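You operate a simulated robot arm through the tools that you are given. There is no shell and no other tool.

You run a simulated robot arm. Do the job below in one go: nothing can be reset, and whatever is moved stays where it is left.

## Task
Set the controls near the test bench. At the end: the orange offset knob is turned to min; the test point dial is turned to output; the white carton (marked "RELAY") from the test bench stands on top of the gold tuner; the white bias knob is turned to max; the module volume knob is turned to max; the yellow felt wiper stands where the white carton stood; whatever was shut is shut again. Leave all else as you found it, and nothing knocked over.

The check looks at the end state, three seconds after you hand in, the way a careful person would. Anything else that was tipped, shoved, dropped, spilled or broken makes it a failure.

## Robot
A 6-joint arm with a two-finger parallel gripper, fixed in place. Base frame: the origin is on the floor under the middle of its stand, x ahead of it, y to its left, z up; the work surface is at about z = 850. Units: mm, rad, N and s.
With the tool pointing down near the work surface it reaches from about 240 to 640 mm from the base axis. Its first joint turns from -1.152 to 1.152 rad. Payload 2.7 kg.
Tool frame: the origin (TCP) lies between the finger pads and is the grasp point; the fingertips stand 23 mm ahead of it; z points along the fingers, y is the line along which they close. Largest opening 94 mm; finger width 38, thickness 10; the body of the gripper, 54 by 96 mm, starts 39 mm behind the TCP.
Orientation is that of the tool frame in the base frame, as a unit quaternion [x, y, z, w]. With the fingers straight down and closing along the base's y, the tool's x points along the base's -x, its y along +y and its z along -z.

## Interface
- The arm moves only by the tool move_arm. Its argument "rows" is a list of rows, each an object (a shift or turn left out is 0, a gripper value left out holds the last) with "jaw": the gripper command, from -1 (fully open) to 1 (shut), values between in proportion; "travel": the shift along the tool's x, y, z in units of 40 mm (1.0 is 40 mm), a list of three; "turn": the turn, a rotation vector about the tool's x, y, z in units of 6 degrees (1.0 is 6 degrees), a list of three. In form: [{"jaw": jaw, "travel": [dx, dy, dz], "turn": [rx, ry, rz]}, ...]. A call has 1 to 20 rows; each row shifts and turns the commanded pose from where the row before left it, along the tool's axes as they then stand. A call with a number of a shift or a turn outside -1 to 1 is refused whole. A row lasts 0.2 s, in which the tool goes at most 50 mm and 0.15 rad; a call with a longer step from one row to the next is refused whole, and so is a gripper value outside its range. A pose out of reach is approached as far as the arm can. The call stops where the force on the tool passes 40 N (or 10 N more than at its start, if that is more) or the arm is blocked; 0.2 s more then pass. Each finger travels about 45 mm/s and halts on what it meets, pressing with about 26 N; the grip force reading is that of the motor and also rises with nothing between the fingers. The clock runs only during rows and for 0.2 s after the last one: add rows that do not move to give the fingers time. The reply holds the time, the measured pose of the TCP, the force on the tool along the base axes, the opening and the grip force, in the units named above and with some noise, with the torque about the TCP (base axes, N m) and any sound that the robot's microphone picked up, and new pictures: "show" is both (left out), scene, wrist or none.
- Cameras (640 x 400 px; columns grow to the right, rows downward): "scene" is fixed at [56.8, -398.7, 1420.6]; the picture's right is [0.95, -0.30, 0.00], its down [-0.15, -0.48, -0.86] and it looks along [0.26, 0.82, -0.51] (base axes); focal length 333 px, centre (320, 200). "wrist" rides on the gripper at [86, 16, -74] in the tool frame; the picture's right is [-0.18, 0.98, 0.00], its down [-0.58, -0.11, -0.81] and it looks along [-0.79, -0.15, 0.59] (tool axes); focal length 243 px, centre (320, 200). There is no depth. A picture from a camera that has moved, and an enlarged one, comes with that camera's place and axes in the base frame and with its lens. The place of the scene camera against the robot may be out by one fixed shift of up to 25 mm in any direction.
- inspect(camera, box): a new picture of the part [left, top, right, bottom] of that camera's present view, enlarged. It takes no simulated time.
- hand_in(): hands the job in; it is judged then, once.

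Places have to be worked out from the pictures, the camera data and where the tool is seen. Open the gripper and draw the arm clear of the work before you hand the job in, unless the task says otherwise.

The tools are called as a command line: name --argument value ..., lists and objects as JSON in quotes. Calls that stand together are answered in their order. move_arm: Moves the arm, as the interface text tells. Its arguments: {"type":"object","properties":{"rows":{"type":"array","items":{"type":"object","properties":{"jaw":{"type":"number"},"travel":{"type":"array","items":{"type":"number"}},"turn":{"type":"array","items":{"type":"number"}}}}},"show":{"type":"string","enum":["both","scene","wrist","none"]}},"required":["rows"]} The other tools are called the same way: inspect (camera, box) takes an enlarged picture of a part of a camera's view; hand_in () hands the job in.

At the start:

```text
t: 0.0
position: [405.7, 46.4, 1182.7]
ee_rot: [0.0, 1.0, 0.0, -0.001]
ft_force: [1.1, -0.4, -0.1]
ft_torque: [-0.01, 0.02, -0.04]
grip_width: 94.1
grip_force: 0.0
```

scene: 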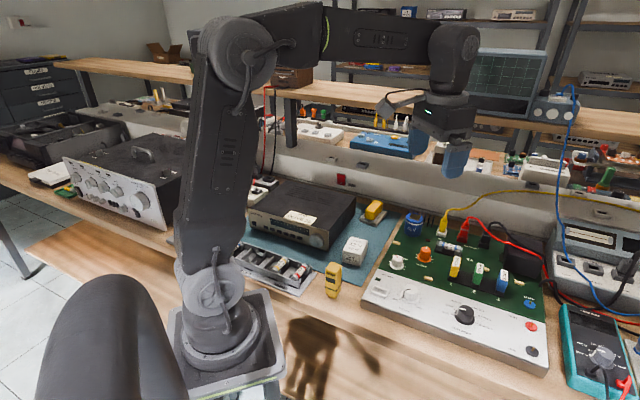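
wrist: 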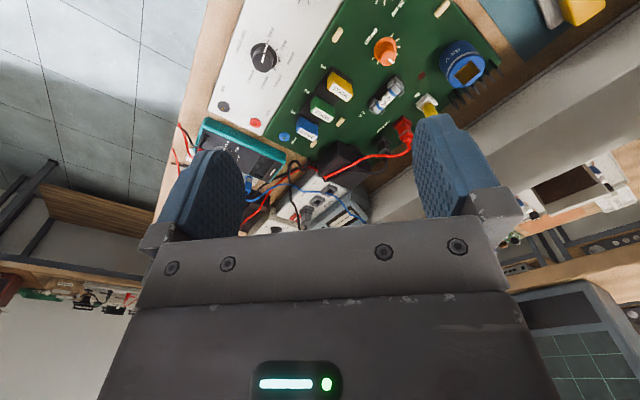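

I start by looking closely at the scene: the board with knobs in the middle right, the tuner (dark box with gold front?) and the white carton on the blue mat.

inspect --camera "scene" --box '[340, 190, 580, 340]'

inspect --camera "scene" --box '[220, 160, 420, 310]'

inspect --camera "scene" --box '[360, 250, 560, 375]'

inspect --camera "scene" --box '[0, 100, 240, 280]'

inspect --camera "scene" --box '[520, 160, 640, 400]'

inspect --camera "wrist" --box '[200, 0, 520, 200]'

```text
2.67 times, centred on (460, 265) of scene
camera zoom: at [56.8, -398.7, 1420.6], right [0.95, -0.3, 0.0], down [-0.15, -0.48, -0.86], along [0.26, 0.82, -0.51], focal length 888 px, centre (-53, 27)
```

zoom: 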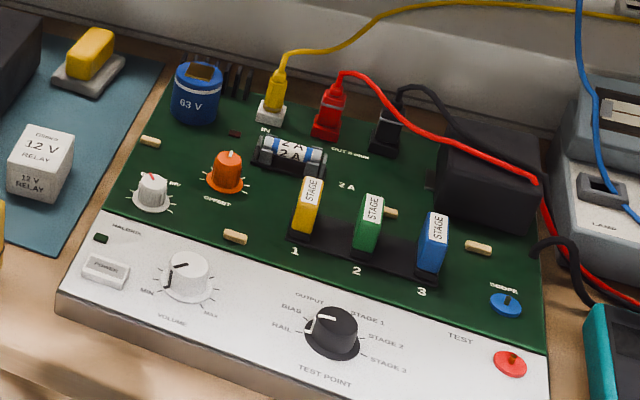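

```text
2.67 times, centred on (320, 235) of scene
camera zoom: at [56.8, -398.7, 1420.6], right [0.95, -0.3, 0.0], down [-0.15, -0.48, -0.86], along [0.26, 0.82, -0.51], focal length 888 px, centre (320, 107)
```

zoom: 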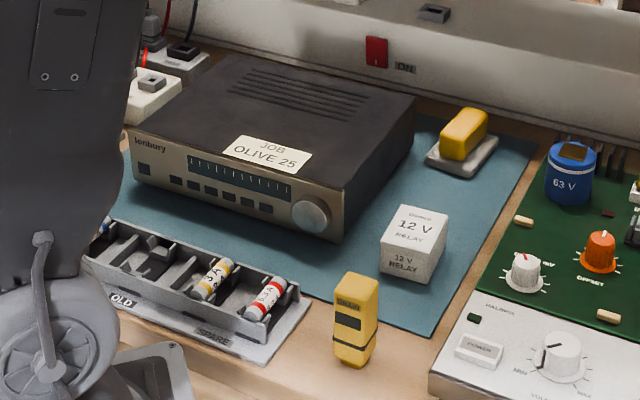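

```text
3.20 times, centred on (460, 312) of scene
camera zoom: at [56.8, -398.7, 1420.6], right [0.95, -0.3, 0.0], down [-0.15, -0.48, -0.86], along [0.26, 0.82, -0.51], focal length 1066 px, centre (-128, -160)
```

zoom: 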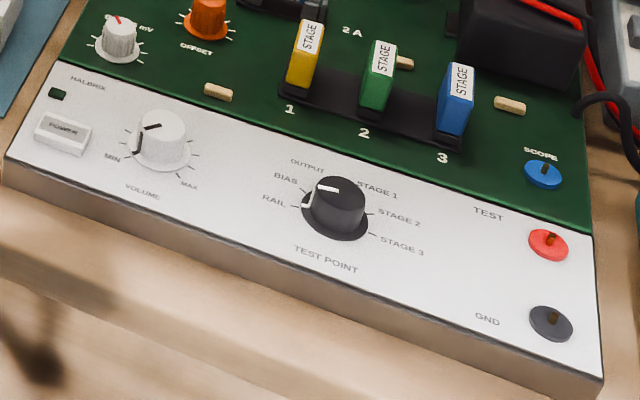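

```text
2.22 times, centred on (120, 190) of scene
camera zoom: at [56.8, -398.7, 1420.6], right [0.95, -0.3, 0.0], down [-0.15, -0.48, -0.86], along [0.26, 0.82, -0.51], focal length 740 px, centre (764, 222)
```

zoom: 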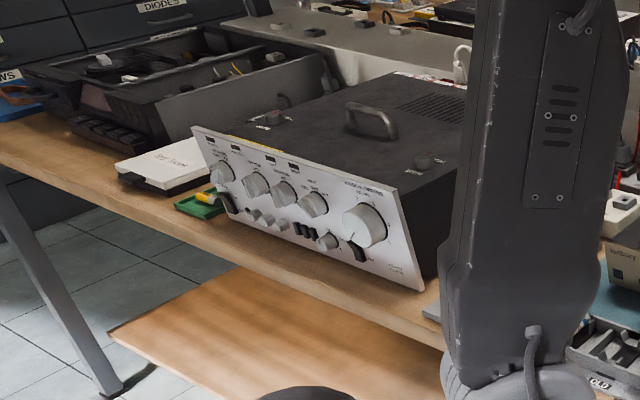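

```text
1.67 times, centred on (580, 280) of scene
camera zoom: at [56.8, -398.7, 1420.6], right [0.95, -0.3, 0.0], down [-0.15, -0.48, -0.86], along [0.26, 0.82, -0.51], focal length 555 px, centre (-113, 67)
```

zoom: 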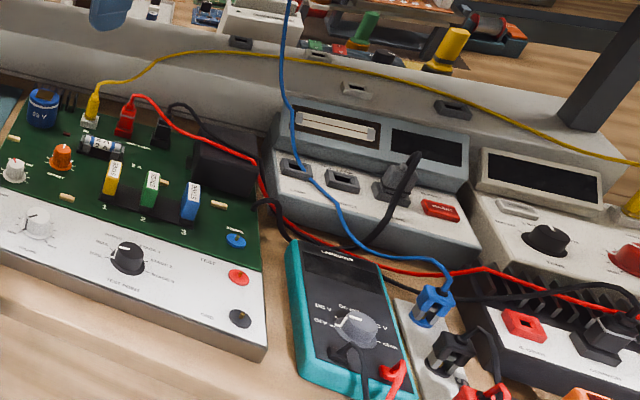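

```text
2.00 times, centred on (360, 100) of wrist
camera zoom: at [319.1, 62.7, 1256.9], right [0.18, 0.98, 0.0], down [0.58, -0.11, 0.81], along [0.79, -0.15, -0.59], focal length 485 px, centre (240, 400)
```

zoom: 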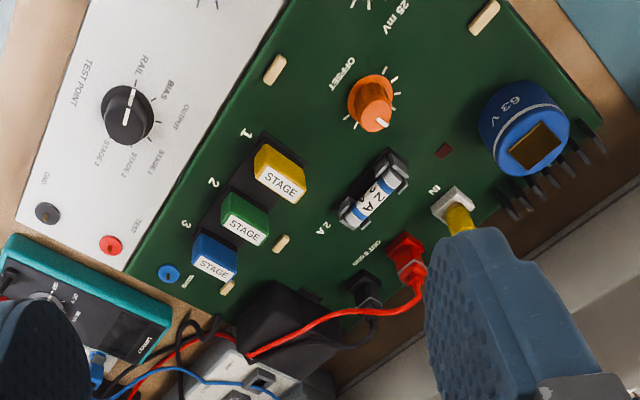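

The board (module) holds the volume, bias, offset knobs and test-point dial; the tuner with a gold front sits on the blue mat with the white carton and yellow-topped wiper nearby. I move the wrist camera back, lower and pitch it downwards to see the board more clearly.

move_arm --rows '[{"jaw": -1, "travel": [0.63, 0.33, 0.8]}, {"travel": [0.63, 0.33, 0.8]}, {"travel": [0.63, 0.33, 0.8]}, {"turn": [0, 1, 0]}, {"turn": [0, 1, 0]}, {"turn": [0, 1, 0]}, {"turn": [0, 1, 0]}, {}]'

```text
t: 1.8
position: [330.0, 88.7, 1087.3]
ee_rot: [0.001, 0.978, 0.0, -0.209]
ft_force: [0.2, 0.0, 0.0]
ft_torque: [0.01, 0.03, 0.02]
grip_width: 93.9
grip_force: 0.0
camera wrist: at [281.7, 102.9, 1189.7], right [0.17, 0.98, -0.07], down [0.86, -0.11, 0.5], along [0.48, -0.15, -0.86], focal length 243 px, centre (320, 200)
```

scene: 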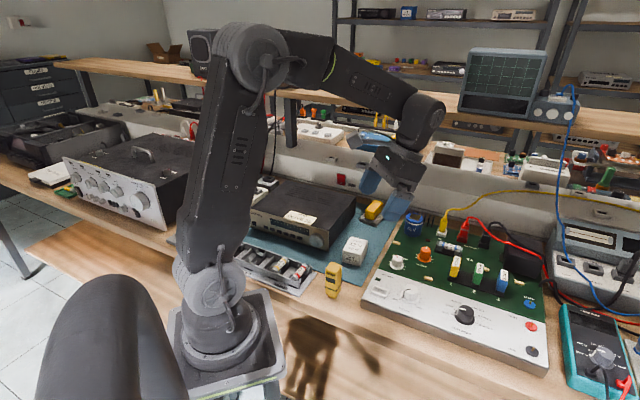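
wrist: 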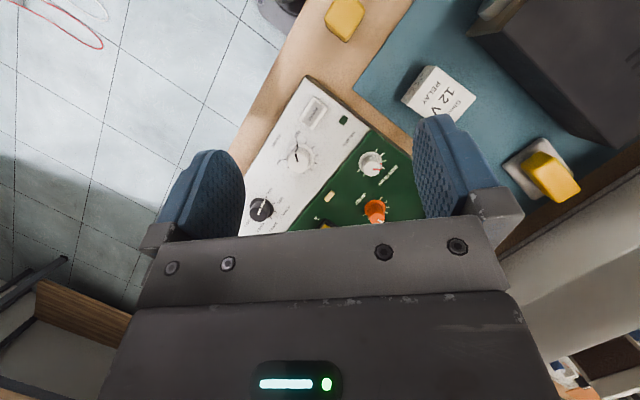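

Good overview from above. I enlarge the wrist picture to read the knob pointers, the carton's and the wiper's placement.

inspect --camera "wrist" --box '[230, 70, 430, 240]'

inspect --camera "wrist" --box '[380, 0, 640, 220]'

```text
2.35 times, centred on (330, 155) of wrist
camera zoom: at [281.7, 102.9, 1189.7], right [0.17, 0.98, -0.07], down [0.86, -0.11, 0.5], along [0.48, -0.15, -0.86], focal length 571 px, centre (296, 306)
```

zoom: 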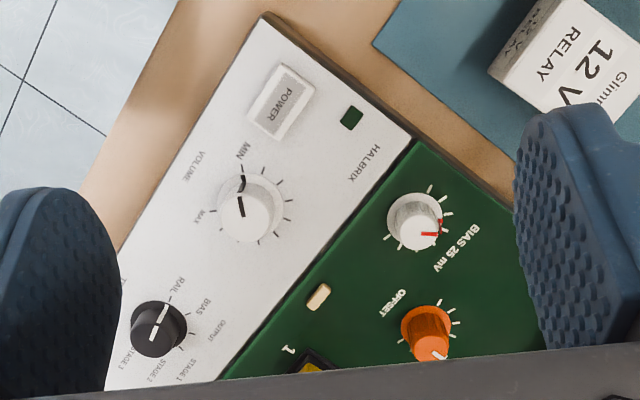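

```text
1.82 times, centred on (510, 110) of wrist
camera zoom: at [281.7, 102.9, 1189.7], right [0.17, 0.98, -0.07], down [0.86, -0.11, 0.5], along [0.48, -0.15, -0.86], focal length 441 px, centre (-26, 364)
```

zoom: 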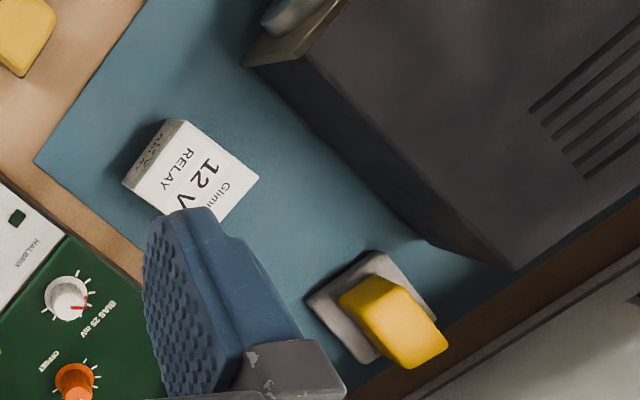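

The pointers are readable: volume is at MIN, the dial at RAIL, bias about straight up, offset about 1 o'clock. I straighten the tool and go above the volume knob (judged near x 383, y 37) for a closer look.

move_arm --rows '[{"turn": [0, -1, 0]}, {"turn": [0, -1, 0]}, {"turn": [0, -1, 0]}, {"turn": [0, -1, 0]}, {"travel": [-0.44, -0.43, 0.73]}, {"travel": [-0.44, -0.43, 0.73]}, {"travel": [-0.44, -0.43, 0.73]}, {}, {}]'

inspect --camera "wrist" --box '[220, 0, 420, 200]'

```text
t: 3.8
position: [383.2, 36.3, 996.8]
ee_rot: [0.0, 1.0, 0.0, -0.001]
ft_force: [-0.1, -0.2, -0.7]
ft_torque: [0.02, -0.01, 0.0]
grip_width: 94.0
grip_force: 0.2
camera wrist: at [297.1, 51.9, 1069.9], right [0.18, 0.98, 0.0], down [0.58, -0.11, 0.81], along [0.79, -0.15, -0.59], focal length 243 px, centre (320, 200)
```

scene: 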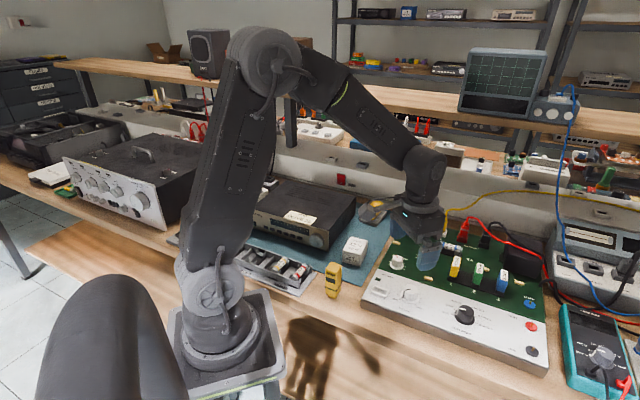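
wrist: 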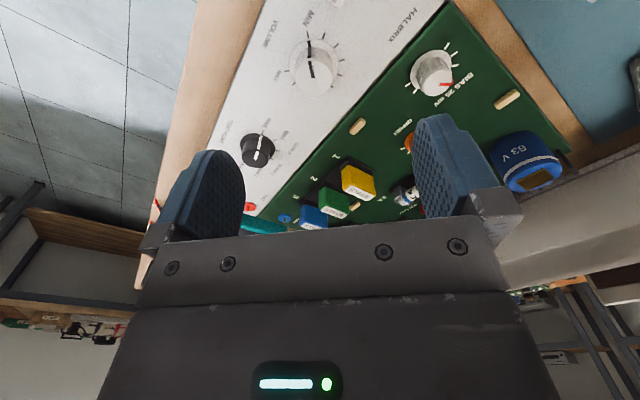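

```text
2.00 times, centred on (320, 100) of wrist
camera zoom: at [297.1, 51.9, 1069.9], right [0.18, 0.98, 0.0], down [0.58, -0.11, 0.81], along [0.79, -0.15, -0.59], focal length 485 px, centre (320, 400)
```

zoom: 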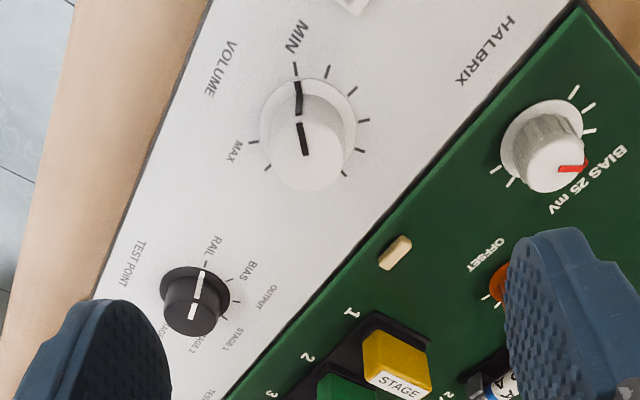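

Close view: volume pointer at MIN; its skirt centre works out near (382, 32), panel around z≈872, knob top near z≈898; the tick arc spans about 270°. I lower part-way over it, part-close the jaws and yaw the tool -90° so there's room for a long clockwise turn.

move_arm --rows '[{"jaw": -0.1, "travel": [0.03, -0.1, 0.65]}, {"travel": [0, 0, 0.65]}, {"turn": [0, 0, -1]}, {"turn": [0, 0, -1]}, {"turn": [0, 0, -1]}, {"turn": [0, 0, -1]}, {"turn": [0, 0, -1]}, {"turn": [0, 0, -1]}, {"turn": [0, 0, -1]}, {"turn": [0, 0, -1]}, {"turn": [0, 0, -1]}, {"turn": [0, 0, -1]}, {"turn": [0, 0, -1]}, {"turn": [0, 0, -1]}, {"turn": [0, 0, -1]}, {"turn": [0, 0, -1]}, {"turn": [0, 0, -1]}, {}]'

inspect --camera "wrist" --box '[220, 0, 420, 200]'

```text
t: 7.6
position: [382.3, 31.5, 947.1]
ee_rot: [0.708, -0.707, -0.001, 0.0]
ft_force: [-0.7, -0.3, 0.1]
ft_torque: [-0.01, -0.02, -0.01]
grip_width: 51.8
grip_force: 0.0
camera wrist: at [365.8, -55.4, 1020.9], right [-0.98, 0.18, 0.0], down [0.11, 0.58, 0.81], along [0.15, 0.79, -0.59], focal length 243 px, centre (320, 200)
```

scene: 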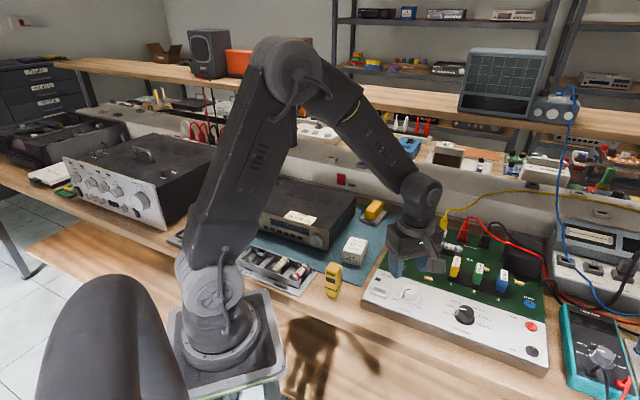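
wrist: 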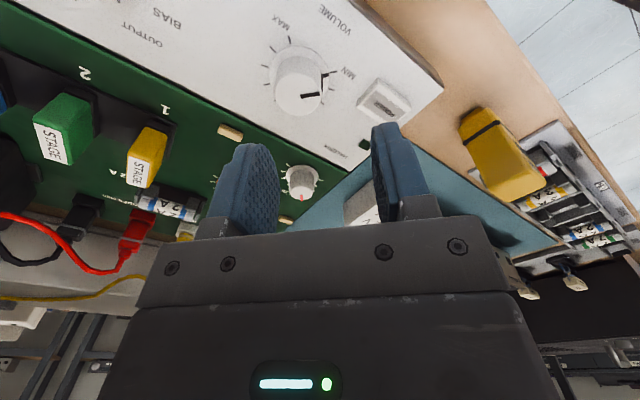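

```text
2.00 times, centred on (320, 100) of wrist
camera zoom: at [365.8, -55.4, 1020.9], right [-0.98, 0.18, 0.0], down [0.11, 0.58, 0.81], along [0.15, 0.79, -0.59], focal length 485 px, centre (320, 400)
```

zoom: 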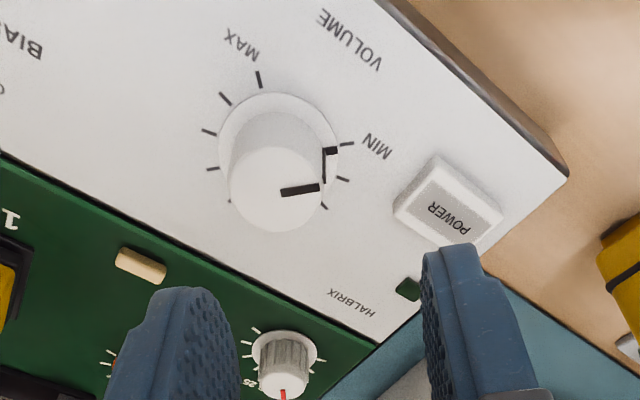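

Triangulating the knob between the two wrist views puts it nearer (396, 29) and lower than I thought, so I check the gripper against the scene camera before going on.

inspect --camera "scene" --box '[350, 220, 470, 330]'

inspect --camera "wrist" --box '[260, 20, 360, 130]'

```text
3.64 times, centred on (410, 275) of scene
camera zoom: at [56.8, -398.7, 1420.6], right [0.95, -0.3, 0.0], down [-0.15, -0.48, -0.86], along [0.26, 0.82, -0.51], focal length 1211 px, centre (-7, -73)
```

zoom: 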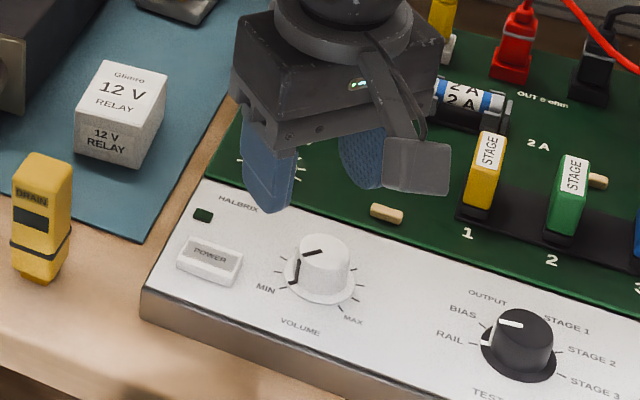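

```text
3.64 times, centred on (310, 75) of wrist
camera zoom: at [365.8, -55.4, 1020.9], right [-0.98, 0.18, 0.0], down [0.11, 0.58, 0.81], along [0.15, 0.79, -0.59], focal length 882 px, centre (356, 654)
```

zoom: 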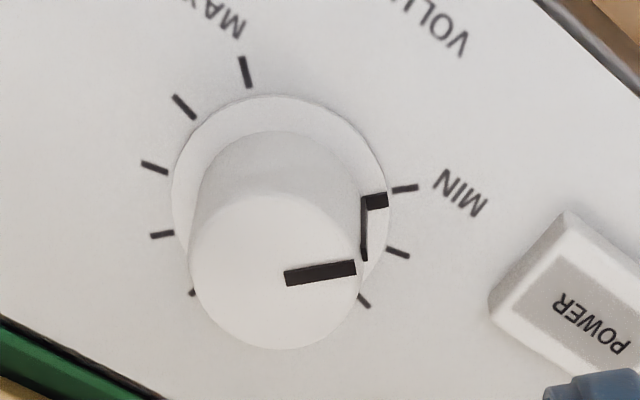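

The corrected scene ray and wrist views agree on the volume knob at about (396, 29), panel z≈845, knob top z≈870. I shift over it, descend to tips ~12 mm above the knob top, and check centring.

move_arm --rows '[{"travel": [0.07, -0.34, 0]}, {"travel": [0, 0, 0.55]}, {"travel": [0, 0, 0.5]}, {}, {}]'

inspect --camera "wrist" --box '[220, 50, 420, 220]'

inspect --camera "scene" --box '[350, 220, 470, 330]'

```text
t: 8.8
position: [395.0, 27.7, 905.8]
ee_rot: [-0.707, 0.707, 0.0, 0.002]
ft_force: [0.4, -0.4, -0.3]
ft_torque: [0.0, 0.01, 0.02]
grip_width: 51.8
grip_force: 0.0
camera wrist: at [377.8, -60.2, 978.7], right [-0.98, 0.18, 0.0], down [0.11, 0.58, 0.81], along [0.15, 0.79, -0.59], focal length 243 px, centre (320, 200)
```

scene: 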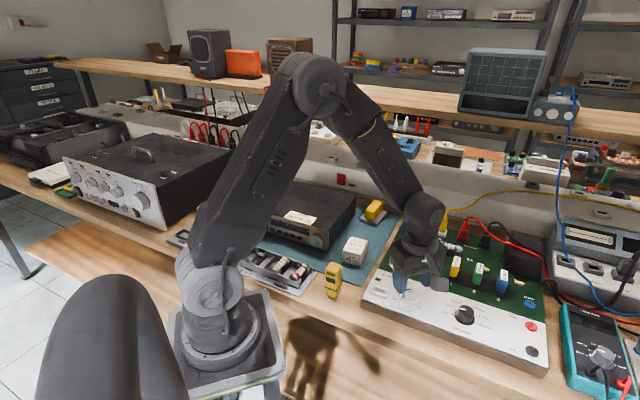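
wrist: 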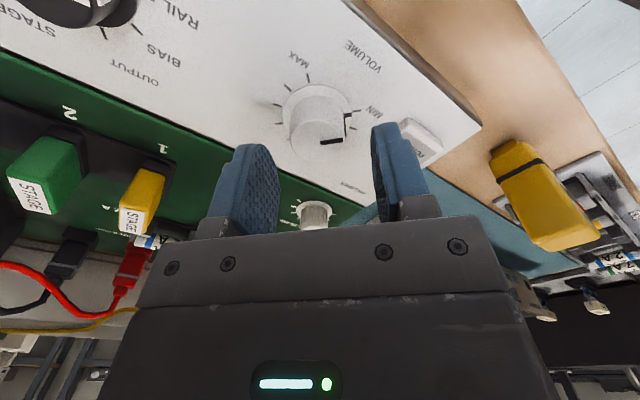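

```text
2.35 times, centred on (320, 135) of wrist
camera zoom: at [377.8, -60.2, 978.7], right [-0.98, 0.18, 0.0], down [0.11, 0.58, 0.81], along [0.15, 0.79, -0.59], focal length 571 px, centre (320, 353)
```

zoom: 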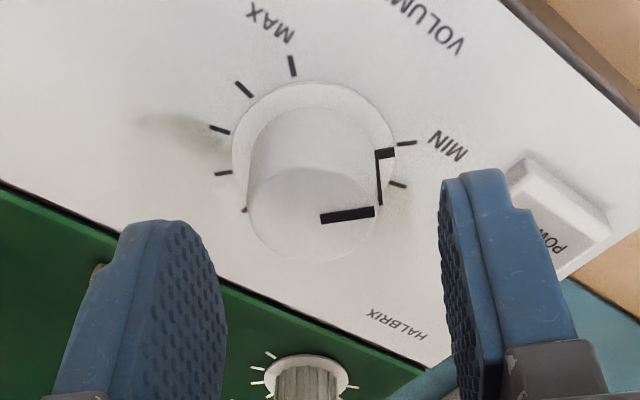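

```text
3.64 times, centred on (410, 275) of scene
camera zoom: at [56.8, -398.7, 1420.6], right [0.95, -0.3, 0.0], down [-0.15, -0.48, -0.86], along [0.26, 0.82, -0.51], focal length 1211 px, centre (-7, -73)
```

zoom: 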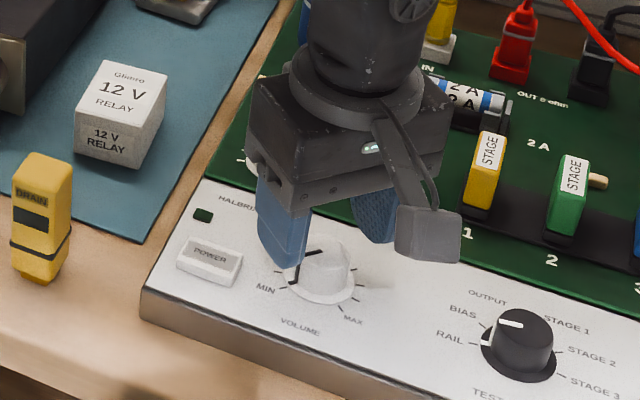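

The knob sits centred between the fingers (≈(395.7, 29.1)). I descend 30 mm so that the tips straddle the knob just above the skirt, then close and hold.

move_arm --rows '[{"travel": [-0.035, -0.02, 0.35]}, {"travel": [0, 0, 0.4]}, {}, {"jaw": 0.2}, {"jaw": 0.5}, {"jaw": 0.5}, {"jaw": 0.5}]'

inspect --camera "wrist" --box '[220, 50, 420, 220]'

inspect --camera "scene" --box '[350, 220, 470, 330]'

```text
t: 10.4
position: [395.5, 30.3, 873.1]
ee_rot: [0.707, -0.707, 0.001, -0.002]
ft_force: [17.6, 0.2, -11.2]
ft_torque: [0.02, 0.02, 0.03]
grip_width: 31.8
grip_force: 44.9
camera wrist: at [379.6, -56.5, 947.7], right [-0.98, 0.18, 0.0], down [0.11, 0.58, 0.81], along [0.15, 0.79, -0.59], focal length 243 px, centre (320, 200)
```

scene: 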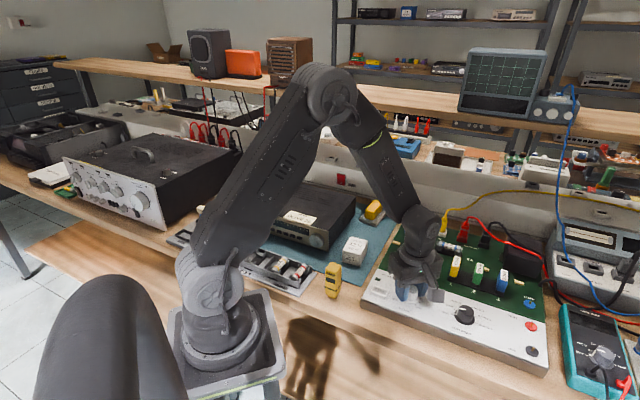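
wrist: 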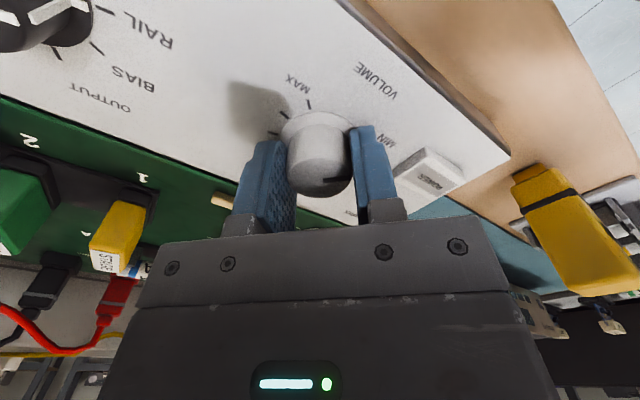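

```text
2.35 times, centred on (320, 135) of wrist
camera zoom: at [379.6, -56.5, 947.7], right [-0.98, 0.18, 0.0], down [0.11, 0.58, 0.81], along [0.15, 0.79, -0.59], focal length 571 px, centre (320, 353)
```

zoom: 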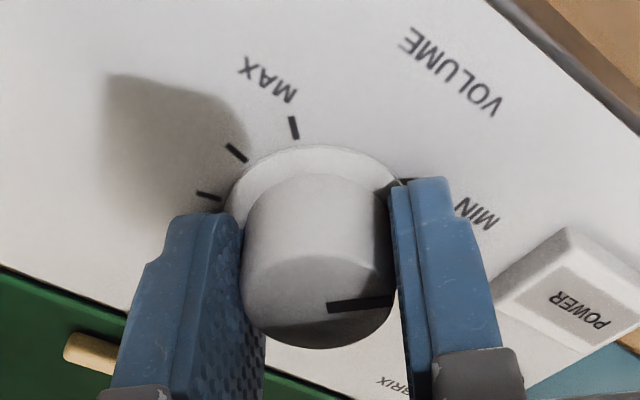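

```text
3.64 times, centred on (410, 275) of scene
camera zoom: at [57.4, -398.7, 1420.6], right [0.95, -0.3, 0.0], down [-0.15, -0.48, -0.86], along [0.26, 0.82, -0.51], focal length 1211 px, centre (-7, -73)
```

zoom: 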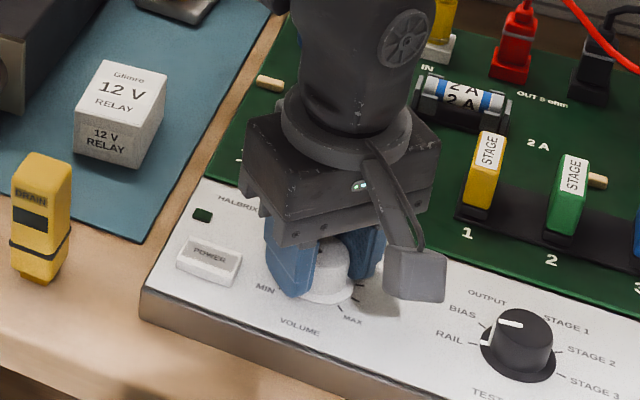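

Gripped (31.8 mm), but a 17 N side force along x shows I'm slightly off centre. I nudge 0.8 mm in +x to relieve it before turning.

move_arm --rows '[{"travel": [0, -0.02, -0.02]}, {}]' --show "none"

```text
t: 11.0
position: [395.6, 30.1, 873.9]
ee_rot: [0.707, -0.707, -0.001, -0.001]
ft_force: [10.7, 8.8, -18.5]
ft_torque: [0.17, -0.74, 0.02]
grip_width: 31.9
grip_force: 44.8
```

move_arm --rows '[{"travel": [0.0, -0.012, 0.045]}, {}, {}]' --show "none"

```text
t: 11.8
position: [396.7, 30.7, 873.3]
ee_rot: [0.707, -0.707, -0.001, 0.001]
ft_force: [-16.6, 8.9, 25.3]
ft_torque: [0.87, 0.05, -0.01]
grip_width: 31.9
grip_force: 44.5
```

The force flipped (x -17, z +25), so I overshot slightly; I back off about half of it and check again.

move_arm --rows '[{"travel": [-0.006, 0.005, -0.026]}, {}, {}]' --show "none"

```text
t: 12.6
position: [396.3, 30.1, 874.7]
ee_rot: [-0.707, 0.707, 0.002, -0.001]
ft_force: [-15.8, 18.0, 2.5]
ft_torque: [0.02, -0.54, -0.03]
grip_width: 31.8
grip_force: 44.5
```

Forces are modest now, so I begin turning clockwise (positive about tool z) by 30° and watch.

move_arm --rows '[{"turn": [0, 0, 1]}, {"turn": [0, 0, 1]}, {"turn": [0, 0, 1]}, {"turn": [0, 0, 1]}, {"turn": [0, 0, 1]}, {}]' --show "wrist"

inspect --camera "wrist" --box '[220, 50, 420, 220]'

```text
t: 13.7
position: [396.8, 31.2, 874.2]
ee_rot: [-0.528, 0.85, 0.0, 0.0]
ft_force: [2.6, 5.1, -2.3]
ft_torque: [-0.5, 0.31, 0.0]
grip_width: 32.0
grip_force: 44.5
stopped in row 5: the force on the tool passed its limit at 42 N (the readings are from after the stop); the commanded pose is now the measured one
camera wrist: at [344.1, -40.6, 947.8], right [-0.8, 0.6, 0.0], down [0.36, 0.47, 0.81], along [0.48, 0.64, -0.59], focal length 243 px, centre (320, 200)
```

wrist: 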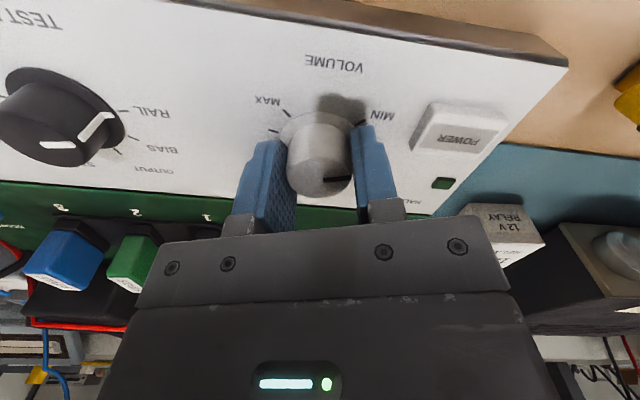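

```text
2.35 times, centred on (320, 135) of wrist
camera zoom: at [344.1, -40.6, 947.8], right [-0.8, 0.6, 0.0], down [0.36, 0.47, 0.81], along [0.48, 0.64, -0.59], focal length 571 px, centre (320, 353)
```

zoom: 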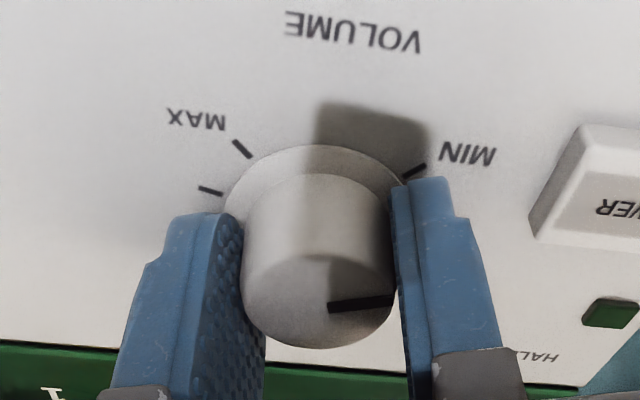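

The knob turns with the gripper (about 27° so far) and the stop reset the forces to near zero. I continue clockwise.

move_arm --rows '[{"turn": [0, 0, 1]}, {"turn": [0, 0, 1]}, {"turn": [0, 0, 1]}, {"turn": [0, 0, 1]}, {"turn": [0, 0, 1]}, {"turn": [0, 0, 1]}, {"turn": [0, 0, 1]}, {"turn": [0, 0, 1]}, {"turn": [0, 0, 1]}, {"turn": [0, 0, 1]}, {}]' --show "wrist"

```text
t: 15.7
position: [398.1, 28.5, 874.1]
ee_rot: [-0.093, 0.996, 0.0, 0.003]
ft_force: [6.6, -1.9, -8.2]
ft_torque: [-0.04, 0.23, 0.0]
grip_width: 32.0
grip_force: 45.2
stopped in row 10: the force on the tool passed its limit at 41 N (the readings are from after the stop); the commanded pose is now the measured one
camera wrist: at [309.6, 28.1, 947.5], right [0.0, 1.0, 0.0], down [0.59, 0.0, 0.81], along [0.81, 0.0, -0.59], focal length 243 px, centre (320, 200)
```

wrist: 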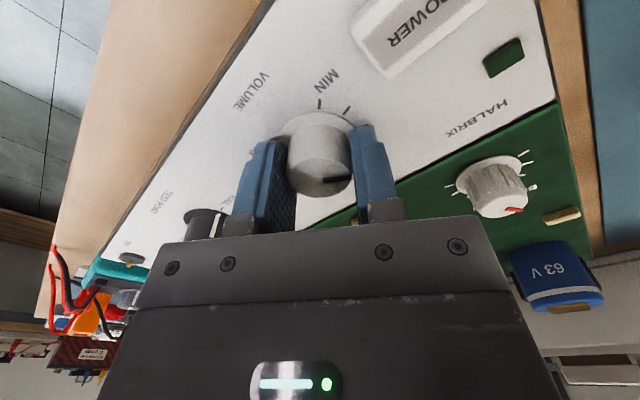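

Yaw is now about -11°, so ~79° of turn is done; the drift implies the knob axis is ~2 mm toward tool +x from the TCP, so I add a small compensating shift per row and keep turning.

move_arm --rows '[{"turn": [0, 0, 1], "travel": [0, -0.005, 0]}, {"turn": [0, 0, 1], "travel": [0, -0.005, 0]}, {"turn": [0, 0, 1], "travel": [0, -0.005, 0]}, {"turn": [0, 0, 1], "travel": [0, -0.005, 0]}, {"turn": [0, 0, 1], "travel": [0, -0.005, 0]}, {"turn": [0, 0, 1], "travel": [0, -0.005, 0]}, {"turn": [0, 0, 1], "travel": [0, -0.005, 0]}, {"turn": [0, 0, 1], "travel": [0, -0.005, 0]}, {"turn": [0, 0, 1], "travel": [0, -0.005, 0]}, {"turn": [0, 0, 1], "travel": [0, -0.005, 0]}, {"turn": [0, 0, 1], "travel": [0, -0.005, 0]}, {"turn": [0, 0, 1], "travel": [0, -0.005, 0]}, {"turn": [0, 0, 1], "travel": [0, -0.005, 0]}, {"turn": [0, 0, 1], "travel": [0, -0.005, 0]}, {"turn": [0, 0, 1], "travel": [0, -0.005, 0]}, {}]' --show "wrist"

```text
t: 19.1
position: [395.2, 26.0, 874.0]
ee_rot: [0.639, 0.769, 0.001, 0.001]
ft_force: [14.1, -0.2, -7.5]
ft_torque: [-0.75, 0.19, -0.03]
grip_width: 31.6
grip_force: 44.4
camera wrist: at [396.1, 114.1, 948.1], right [1.0, 0.0, 0.0], down [0.0, -0.59, 0.81], along [0.0, -0.81, -0.59], focal length 243 px, centre (320, 200)
```

wrist: 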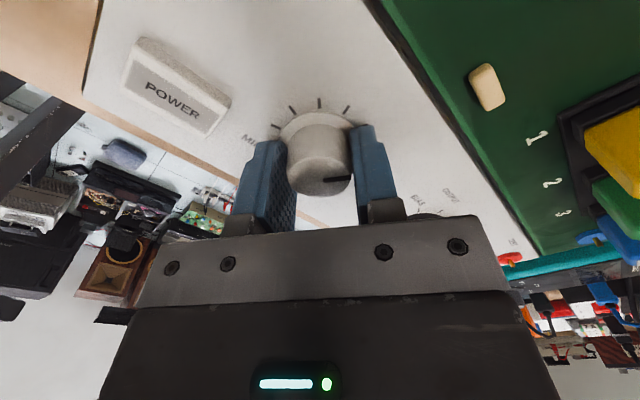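

Now yaw ≈ +79° (about 169° of 270° turned), no trouble. I continue clockwise as far as the wrist lets me.

move_arm --rows '[{"turn": [0, 0, 1], "travel": [0, -0.005, 0]}, {"turn": [0, 0, 1], "travel": [0, -0.005, 0]}, {"turn": [0, 0, 1], "travel": [0, -0.005, 0]}, {"turn": [0, 0, 1], "travel": [0, -0.005, 0]}, {"turn": [0, 0, 1], "travel": [0, -0.005, 0]}, {"turn": [0, 0, 1], "travel": [0, -0.005, 0]}, {"turn": [0, 0, 1], "travel": [0, -0.005, 0]}, {"turn": [0, 0, 1], "travel": [0, -0.005, 0]}, {"turn": [0, 0, 1], "travel": [0, -0.005, 0]}, {"turn": [0, 0, 1], "travel": [0, -0.005, 0]}, {}]' --show "wrist"

```text
t: 20.7
position: [394.8, 27.7, 874.4]
ee_rot: [0.86, 0.51, 0.004, 0.002]
ft_force: [8.1, 0.8, -9.5]
ft_torque: [-0.19, 0.55, -0.02]
grip_width: 32.0
grip_force: 44.7
stopped in row 7: the force on the tool passed its limit at 42 N (the readings are from after the stop); the commanded pose is now the measured one
camera wrist: at [450.2, 94.4, 948.6], right [0.77, -0.63, 0.01], down [-0.38, -0.46, 0.8], along [-0.51, -0.62, -0.6], focal length 243 px, centre (320, 200)
```

wrist: 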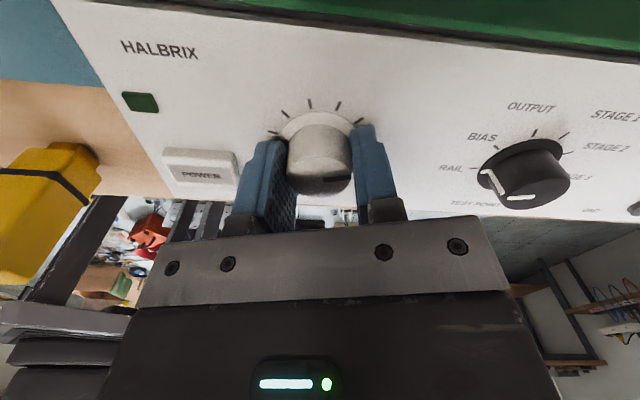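

Now ≈209° turned (yaw 119°); the forces reset again. I continue the remaining ~60°.

move_arm --rows '[{"turn": [0, 0, 1], "travel": [0, -0.005, 0]}, {"turn": [0, 0, 1], "travel": [0, -0.005, 0]}, {"turn": [0, 0, 1], "travel": [0, -0.005, 0]}, {"turn": [0, 0, 1], "travel": [0, -0.005, 0]}, {"turn": [0, 0, 1], "travel": [0, -0.005, 0]}, {"turn": [0, 0, 1], "travel": [0, -0.005, 0]}, {"turn": [0, 0, 1], "travel": [0, -0.005, 0]}, {"turn": [0, 0, 1], "travel": [0, -0.005, 0]}, {"turn": [0, 0, 1], "travel": [0, -0.005, 0]}, {"turn": [0, 0, 1], "travel": [0, -0.005, 0]}, {}]' --show "wrist"

```text
t: 22.5
position: [394.2, 27.0, 874.3]
ee_rot: [0.99, 0.143, 0.004, -0.009]
ft_force: [1.4, 10.9, -2.1]
ft_torque: [-0.91, 0.33, 0.02]
grip_width: 31.4
grip_force: 45.0
out of reach, approached as far as the arm can: row 8
stopped in row 8: the force on the tool passed its limit at 58 N (the readings are from after the stop); the commanded pose is now the measured one
camera wrist: at [481.2, 35.1, 948.9], right [0.1, -0.99, -0.02], down [-0.59, -0.08, 0.8], along [-0.8, -0.07, -0.6], focal length 243 px, centre (320, 200)
```

wrist: 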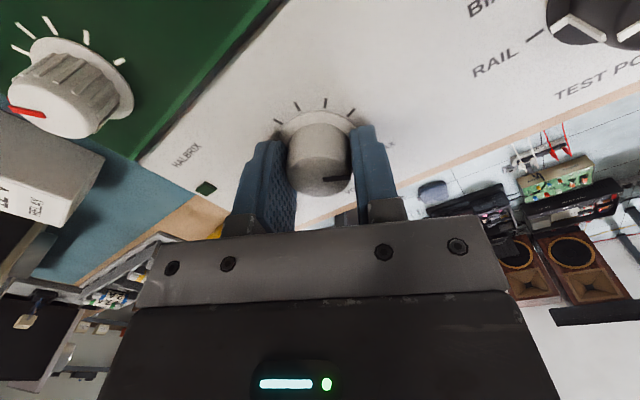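

Turned ≈254°; the wrist limit is reached. I open slightly, recentre on the knob axis by 2 mm, and rotate the tool back 90° around the knob for a second grip.

move_arm --rows '[{"jaw": 0.1}, {"jaw": -0.05}, {"jaw": -0.05, "travel": [0.05, 0, 0]}, {"turn": [0, 0, -1]}, {"turn": [0, 0, -1]}, {"turn": [0, 0, -1]}, {"turn": [0, 0, -1]}, {"turn": [0, 0, -1]}, {"turn": [0, 0, -1]}, {"turn": [0, 0, -1]}, {"turn": [0, 0, -1]}, {"turn": [0, 0, -1]}, {"turn": [0, 0, -1]}, {"turn": [0, 0, -1]}, {"turn": [0, 0, -1]}, {"turn": [0, 0, -1]}, {"turn": [0, 0, -1]}, {"turn": [0, 0, -1]}, {}]' --show "wrist"

inspect --camera "wrist" --box '[220, 50, 420, 220]'

```text
t: 26.5
position: [396.8, 26.8, 873.6]
ee_rot: [0.597, 0.802, 0.008, -0.004]
ft_force: [0.5, 1.1, 0.3]
ft_torque: [-0.02, -0.01, 0.02]
grip_width: 49.5
grip_force: 0.0
camera wrist: at [386.5, 112.9, 949.1], right [0.99, 0.1, 0.01], down [0.06, -0.6, 0.8], along [0.09, -0.79, -0.61], focal length 243 px, centre (320, 200)
```

wrist: 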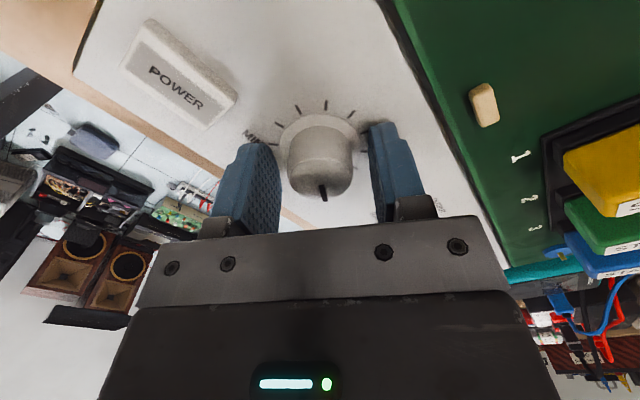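

```text
2.35 times, centred on (320, 135) of wrist
camera zoom: at [386.5, 112.9, 949.1], right [0.99, 0.1, 0.01], down [0.06, -0.6, 0.8], along [0.09, -0.79, -0.61], focal length 571 px, centre (320, 353)
```

zoom: 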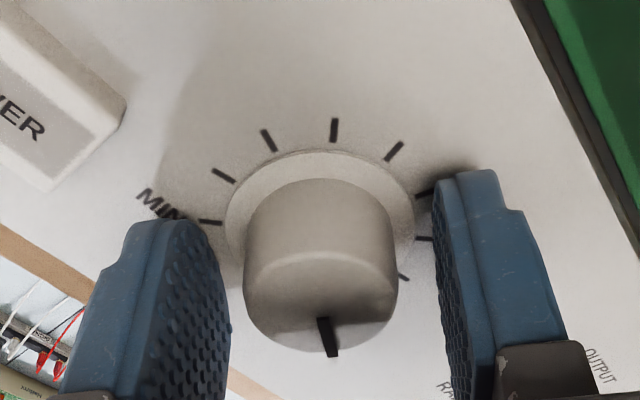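

The knob is centred and its pointer is close to MAX (about 16° short). I close again and turn clockwise 15°.

move_arm --rows '[{"jaw": 0.2}, {"jaw": 0.5}, {"jaw": 0.5}, {"turn": [0, 0, 1]}, {"turn": [0, 0, 1]}, {"turn": [0, 0, 0.5]}, {}]' --show "wrist"

inspect --camera "wrist" --box '[220, 50, 420, 220]'

inspect --camera "scene" --box '[350, 220, 470, 330]'

```text
t: 28.1
position: [394.7, 27.8, 872.9]
ee_rot: [0.698, 0.716, 0.007, -0.004]
ft_force: [13.4, -8.8, -13.9]
ft_torque: [-1.21, 0.38, -0.03]
grip_width: 32.1
grip_force: 45.1
camera wrist: at [409.7, 112.3, 949.3], right [0.99, -0.16, 0.0], down [-0.1, -0.6, 0.8], along [-0.13, -0.79, -0.61], focal length 243 px, centre (320, 200)
```

wrist: 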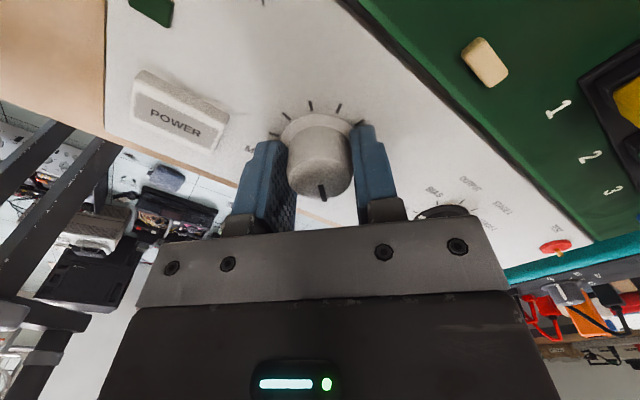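

```text
2.35 times, centred on (320, 135) of wrist
camera zoom: at [409.7, 112.3, 949.3], right [0.99, -0.16, 0.0], down [-0.1, -0.6, 0.8], along [-0.13, -0.79, -0.61], focal length 571 px, centre (320, 353)
```

zoom: 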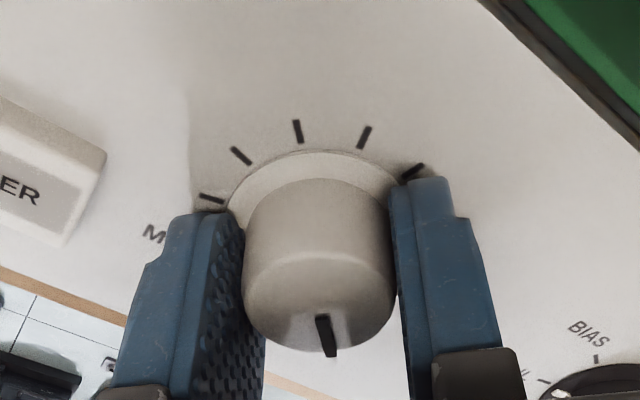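

```text
3.64 times, centred on (410, 275) of scene
camera zoom: at [57.4, -398.9, 1420.6], right [0.95, -0.3, 0.0], down [-0.15, -0.48, -0.86], along [0.26, 0.82, -0.51], focal length 1211 px, centre (-7, -73)
```

zoom: 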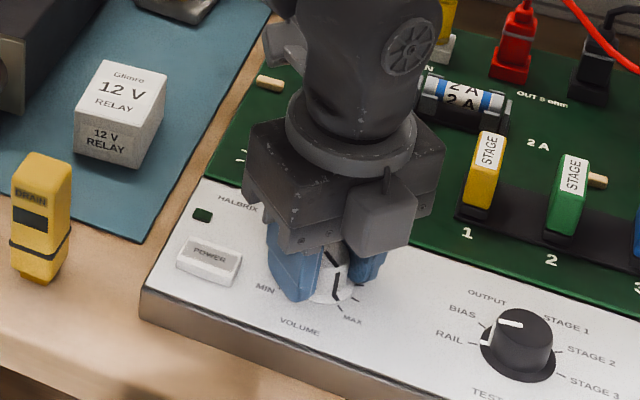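

Torque about z is still tiny, so no end stop yet. I turn a further 6° and check the torque and scene view.

move_arm --rows '[{"turn": [0, 0, 0.5]}, {"turn": [0, 0, 0.5]}, {}]' --show "none"

inspect --camera "scene" --box '[380, 270, 440, 320]'

inspect --camera "wrist" --box '[260, 80, 380, 220]'

```text
t: 28.9
position: [395.5, 27.5, 874.1]
ee_rot: [0.734, 0.679, 0.008, -0.005]
ft_force: [3.9, 8.6, -8.0]
ft_torque: [0.14, 0.31, 0.45]
grip_width: 31.6
grip_force: 45.3
```

```text
8.00 times, centred on (410, 295) of scene
camera zoom: at [57.1, -398.5, 1420.7], right [0.95, -0.3, 0.0], down [-0.15, -0.49, -0.86], along [0.26, 0.82, -0.51], focal length 2664 px, centre (-400, -560)
```

zoom: 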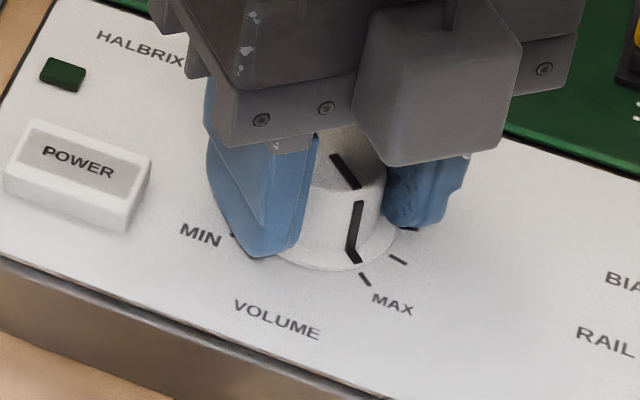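

```text
2.86 times, centred on (320, 150) of wrist
camera zoom: at [418.7, 110.9, 949.5], right [0.97, -0.26, 0.0], down [-0.16, -0.59, 0.79], along [-0.21, -0.77, -0.61], focal length 693 px, centre (320, 343)
```

zoom: 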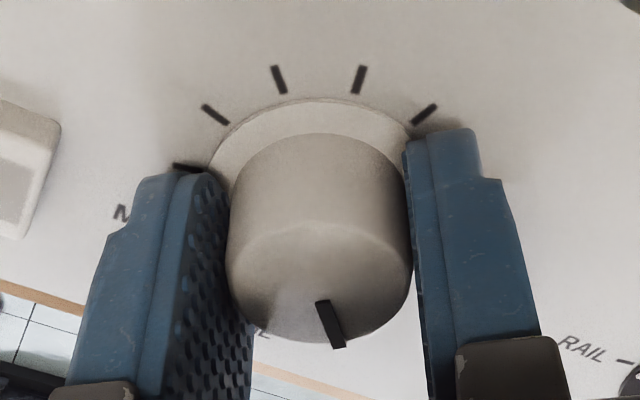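

Torque jumped to 0.45 N·m and the pointer lines up with the MAX tick: volume is at max. I open, lift clear, correct a slight tilt, travel to above the test-point dial (judged near (478, -56)) and yaw back.

move_arm --rows '[{"jaw": 0.1}, {"jaw": -0.1}, {"jaw": -0.1}, {"travel": [0, 0, -0.6]}, {"travel": [0, 0, -0.6]}, {"travel": [-0.485, 0.55, 0], "turn": [0.03, -0.17, 0]}, {"travel": [-0.485, 0.55, 0]}, {"travel": [-0.485, 0.55, 0]}, {"travel": [-0.485, 0.55, 0]}, {"turn": [0, 0, -1]}, {"turn": [0, 0, -1]}, {"turn": [0, 0, -1]}, {"turn": [0, 0, -1]}, {"turn": [0, 0, -1]}, {"turn": [0, 0, -1]}, {"turn": [0, 0, -1]}, {"turn": [0, 0, -1]}, {"turn": [0, 0, -1]}, {}]'

inspect --camera "wrist" --box '[220, 30, 420, 220]'

inspect --camera "scene" --box '[350, 230, 510, 350]'

```text
t: 32.9
position: [477.3, -59.2, 922.8]
ee_rot: [0.345, 0.938, 0.0, 0.0]
ft_force: [0.3, -0.4, 0.1]
ft_torque: [0.0, 0.01, -0.03]
grip_width: 51.6
grip_force: 0.0
camera wrist: at [422.1, 9.6, 996.0], right [0.78, 0.63, 0.0], down [0.37, -0.46, 0.81], along [0.51, -0.63, -0.59], focal length 243 px, centre (320, 200)
```

scene: 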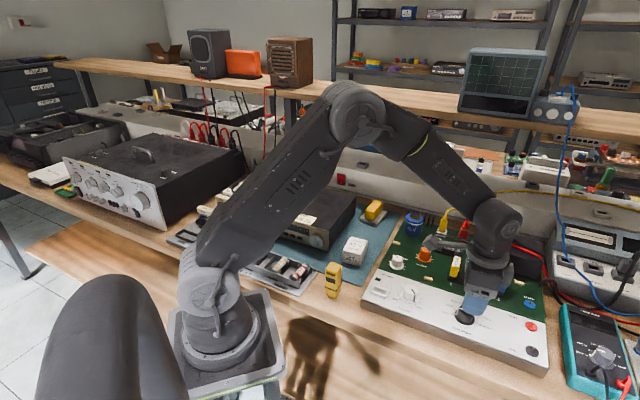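
wrist: 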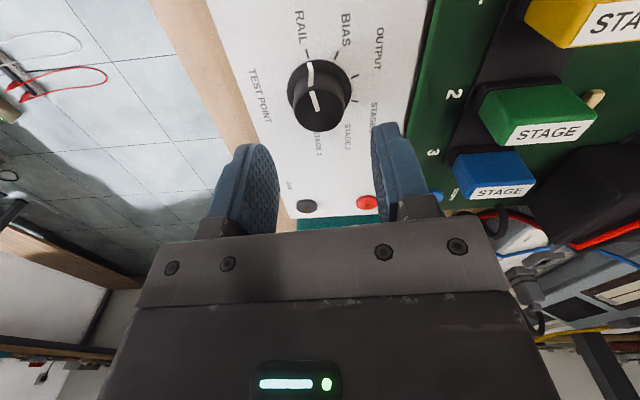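

```text
2.11 times, centred on (320, 125) of wrist
camera zoom: at [422.1, 9.6, 996.0], right [0.78, 0.63, 0.0], down [0.37, -0.46, 0.81], along [0.51, -0.63, -0.59], focal length 511 px, centre (320, 358)
```

zoom: 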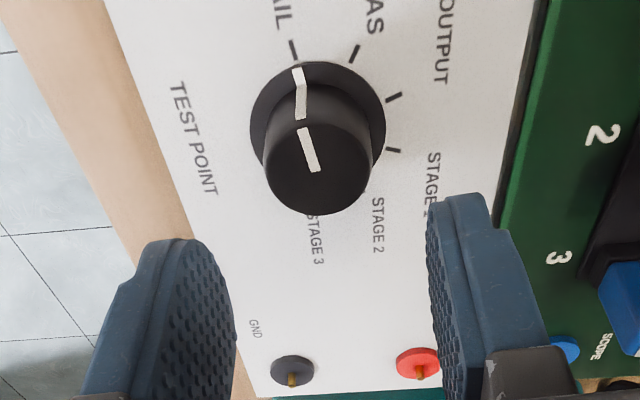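

```text
3.33 times, centred on (430, 290) of scene
camera zoom: at [56.8, -398.7, 1420.6], right [0.95, -0.3, 0.0], down [-0.15, -0.48, -0.86], along [0.26, 0.82, -0.51], focal length 1110 px, centre (-47, -100)
```

zoom: 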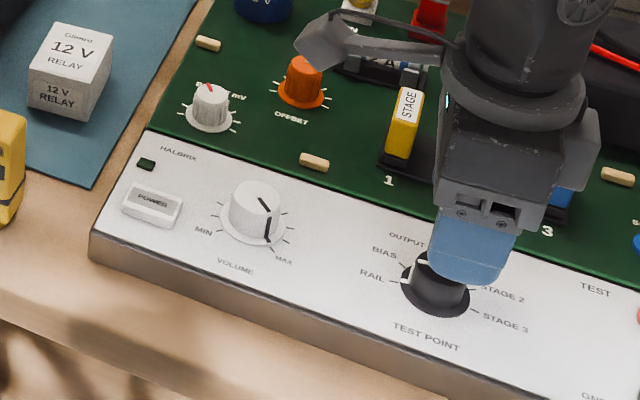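

Volume pointer is confirmed on MAX. The dial axis works out at (474, -54.5); I zoom in to measure its tick angles before gripping.

inspect --camera "wrist" --box '[275, 30, 395, 150]'

inspect --camera "scene" --box '[430, 290, 510, 340]'

```text
3.33 times, centred on (335, 90) of wrist
camera zoom: at [422.1, 9.6, 996.0], right [0.78, 0.63, 0.0], down [0.37, -0.46, 0.81], along [0.51, -0.63, -0.59], focal length 809 px, centre (270, 567)
```

zoom: 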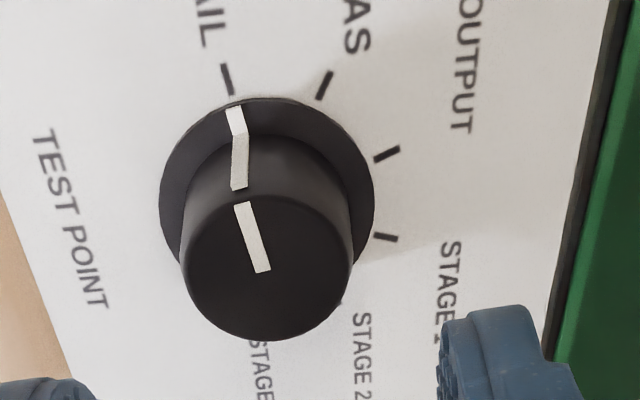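

```text
8.00 times, centred on (470, 315) of scene
camera zoom: at [56.8, -398.7, 1420.6], right [0.95, -0.3, 0.0], down [-0.15, -0.48, -0.86], along [0.26, 0.82, -0.51], focal length 2664 px, centre (-880, -720)
```

zoom: 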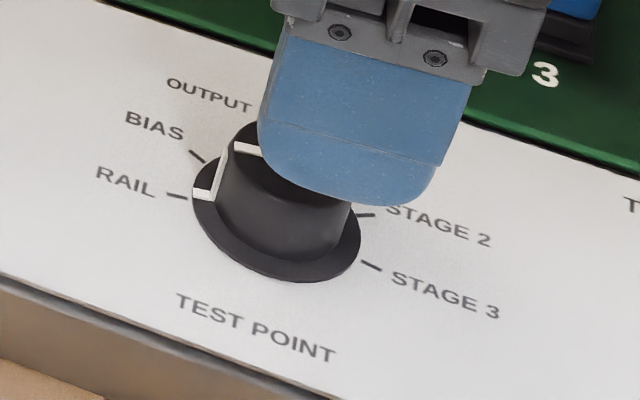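

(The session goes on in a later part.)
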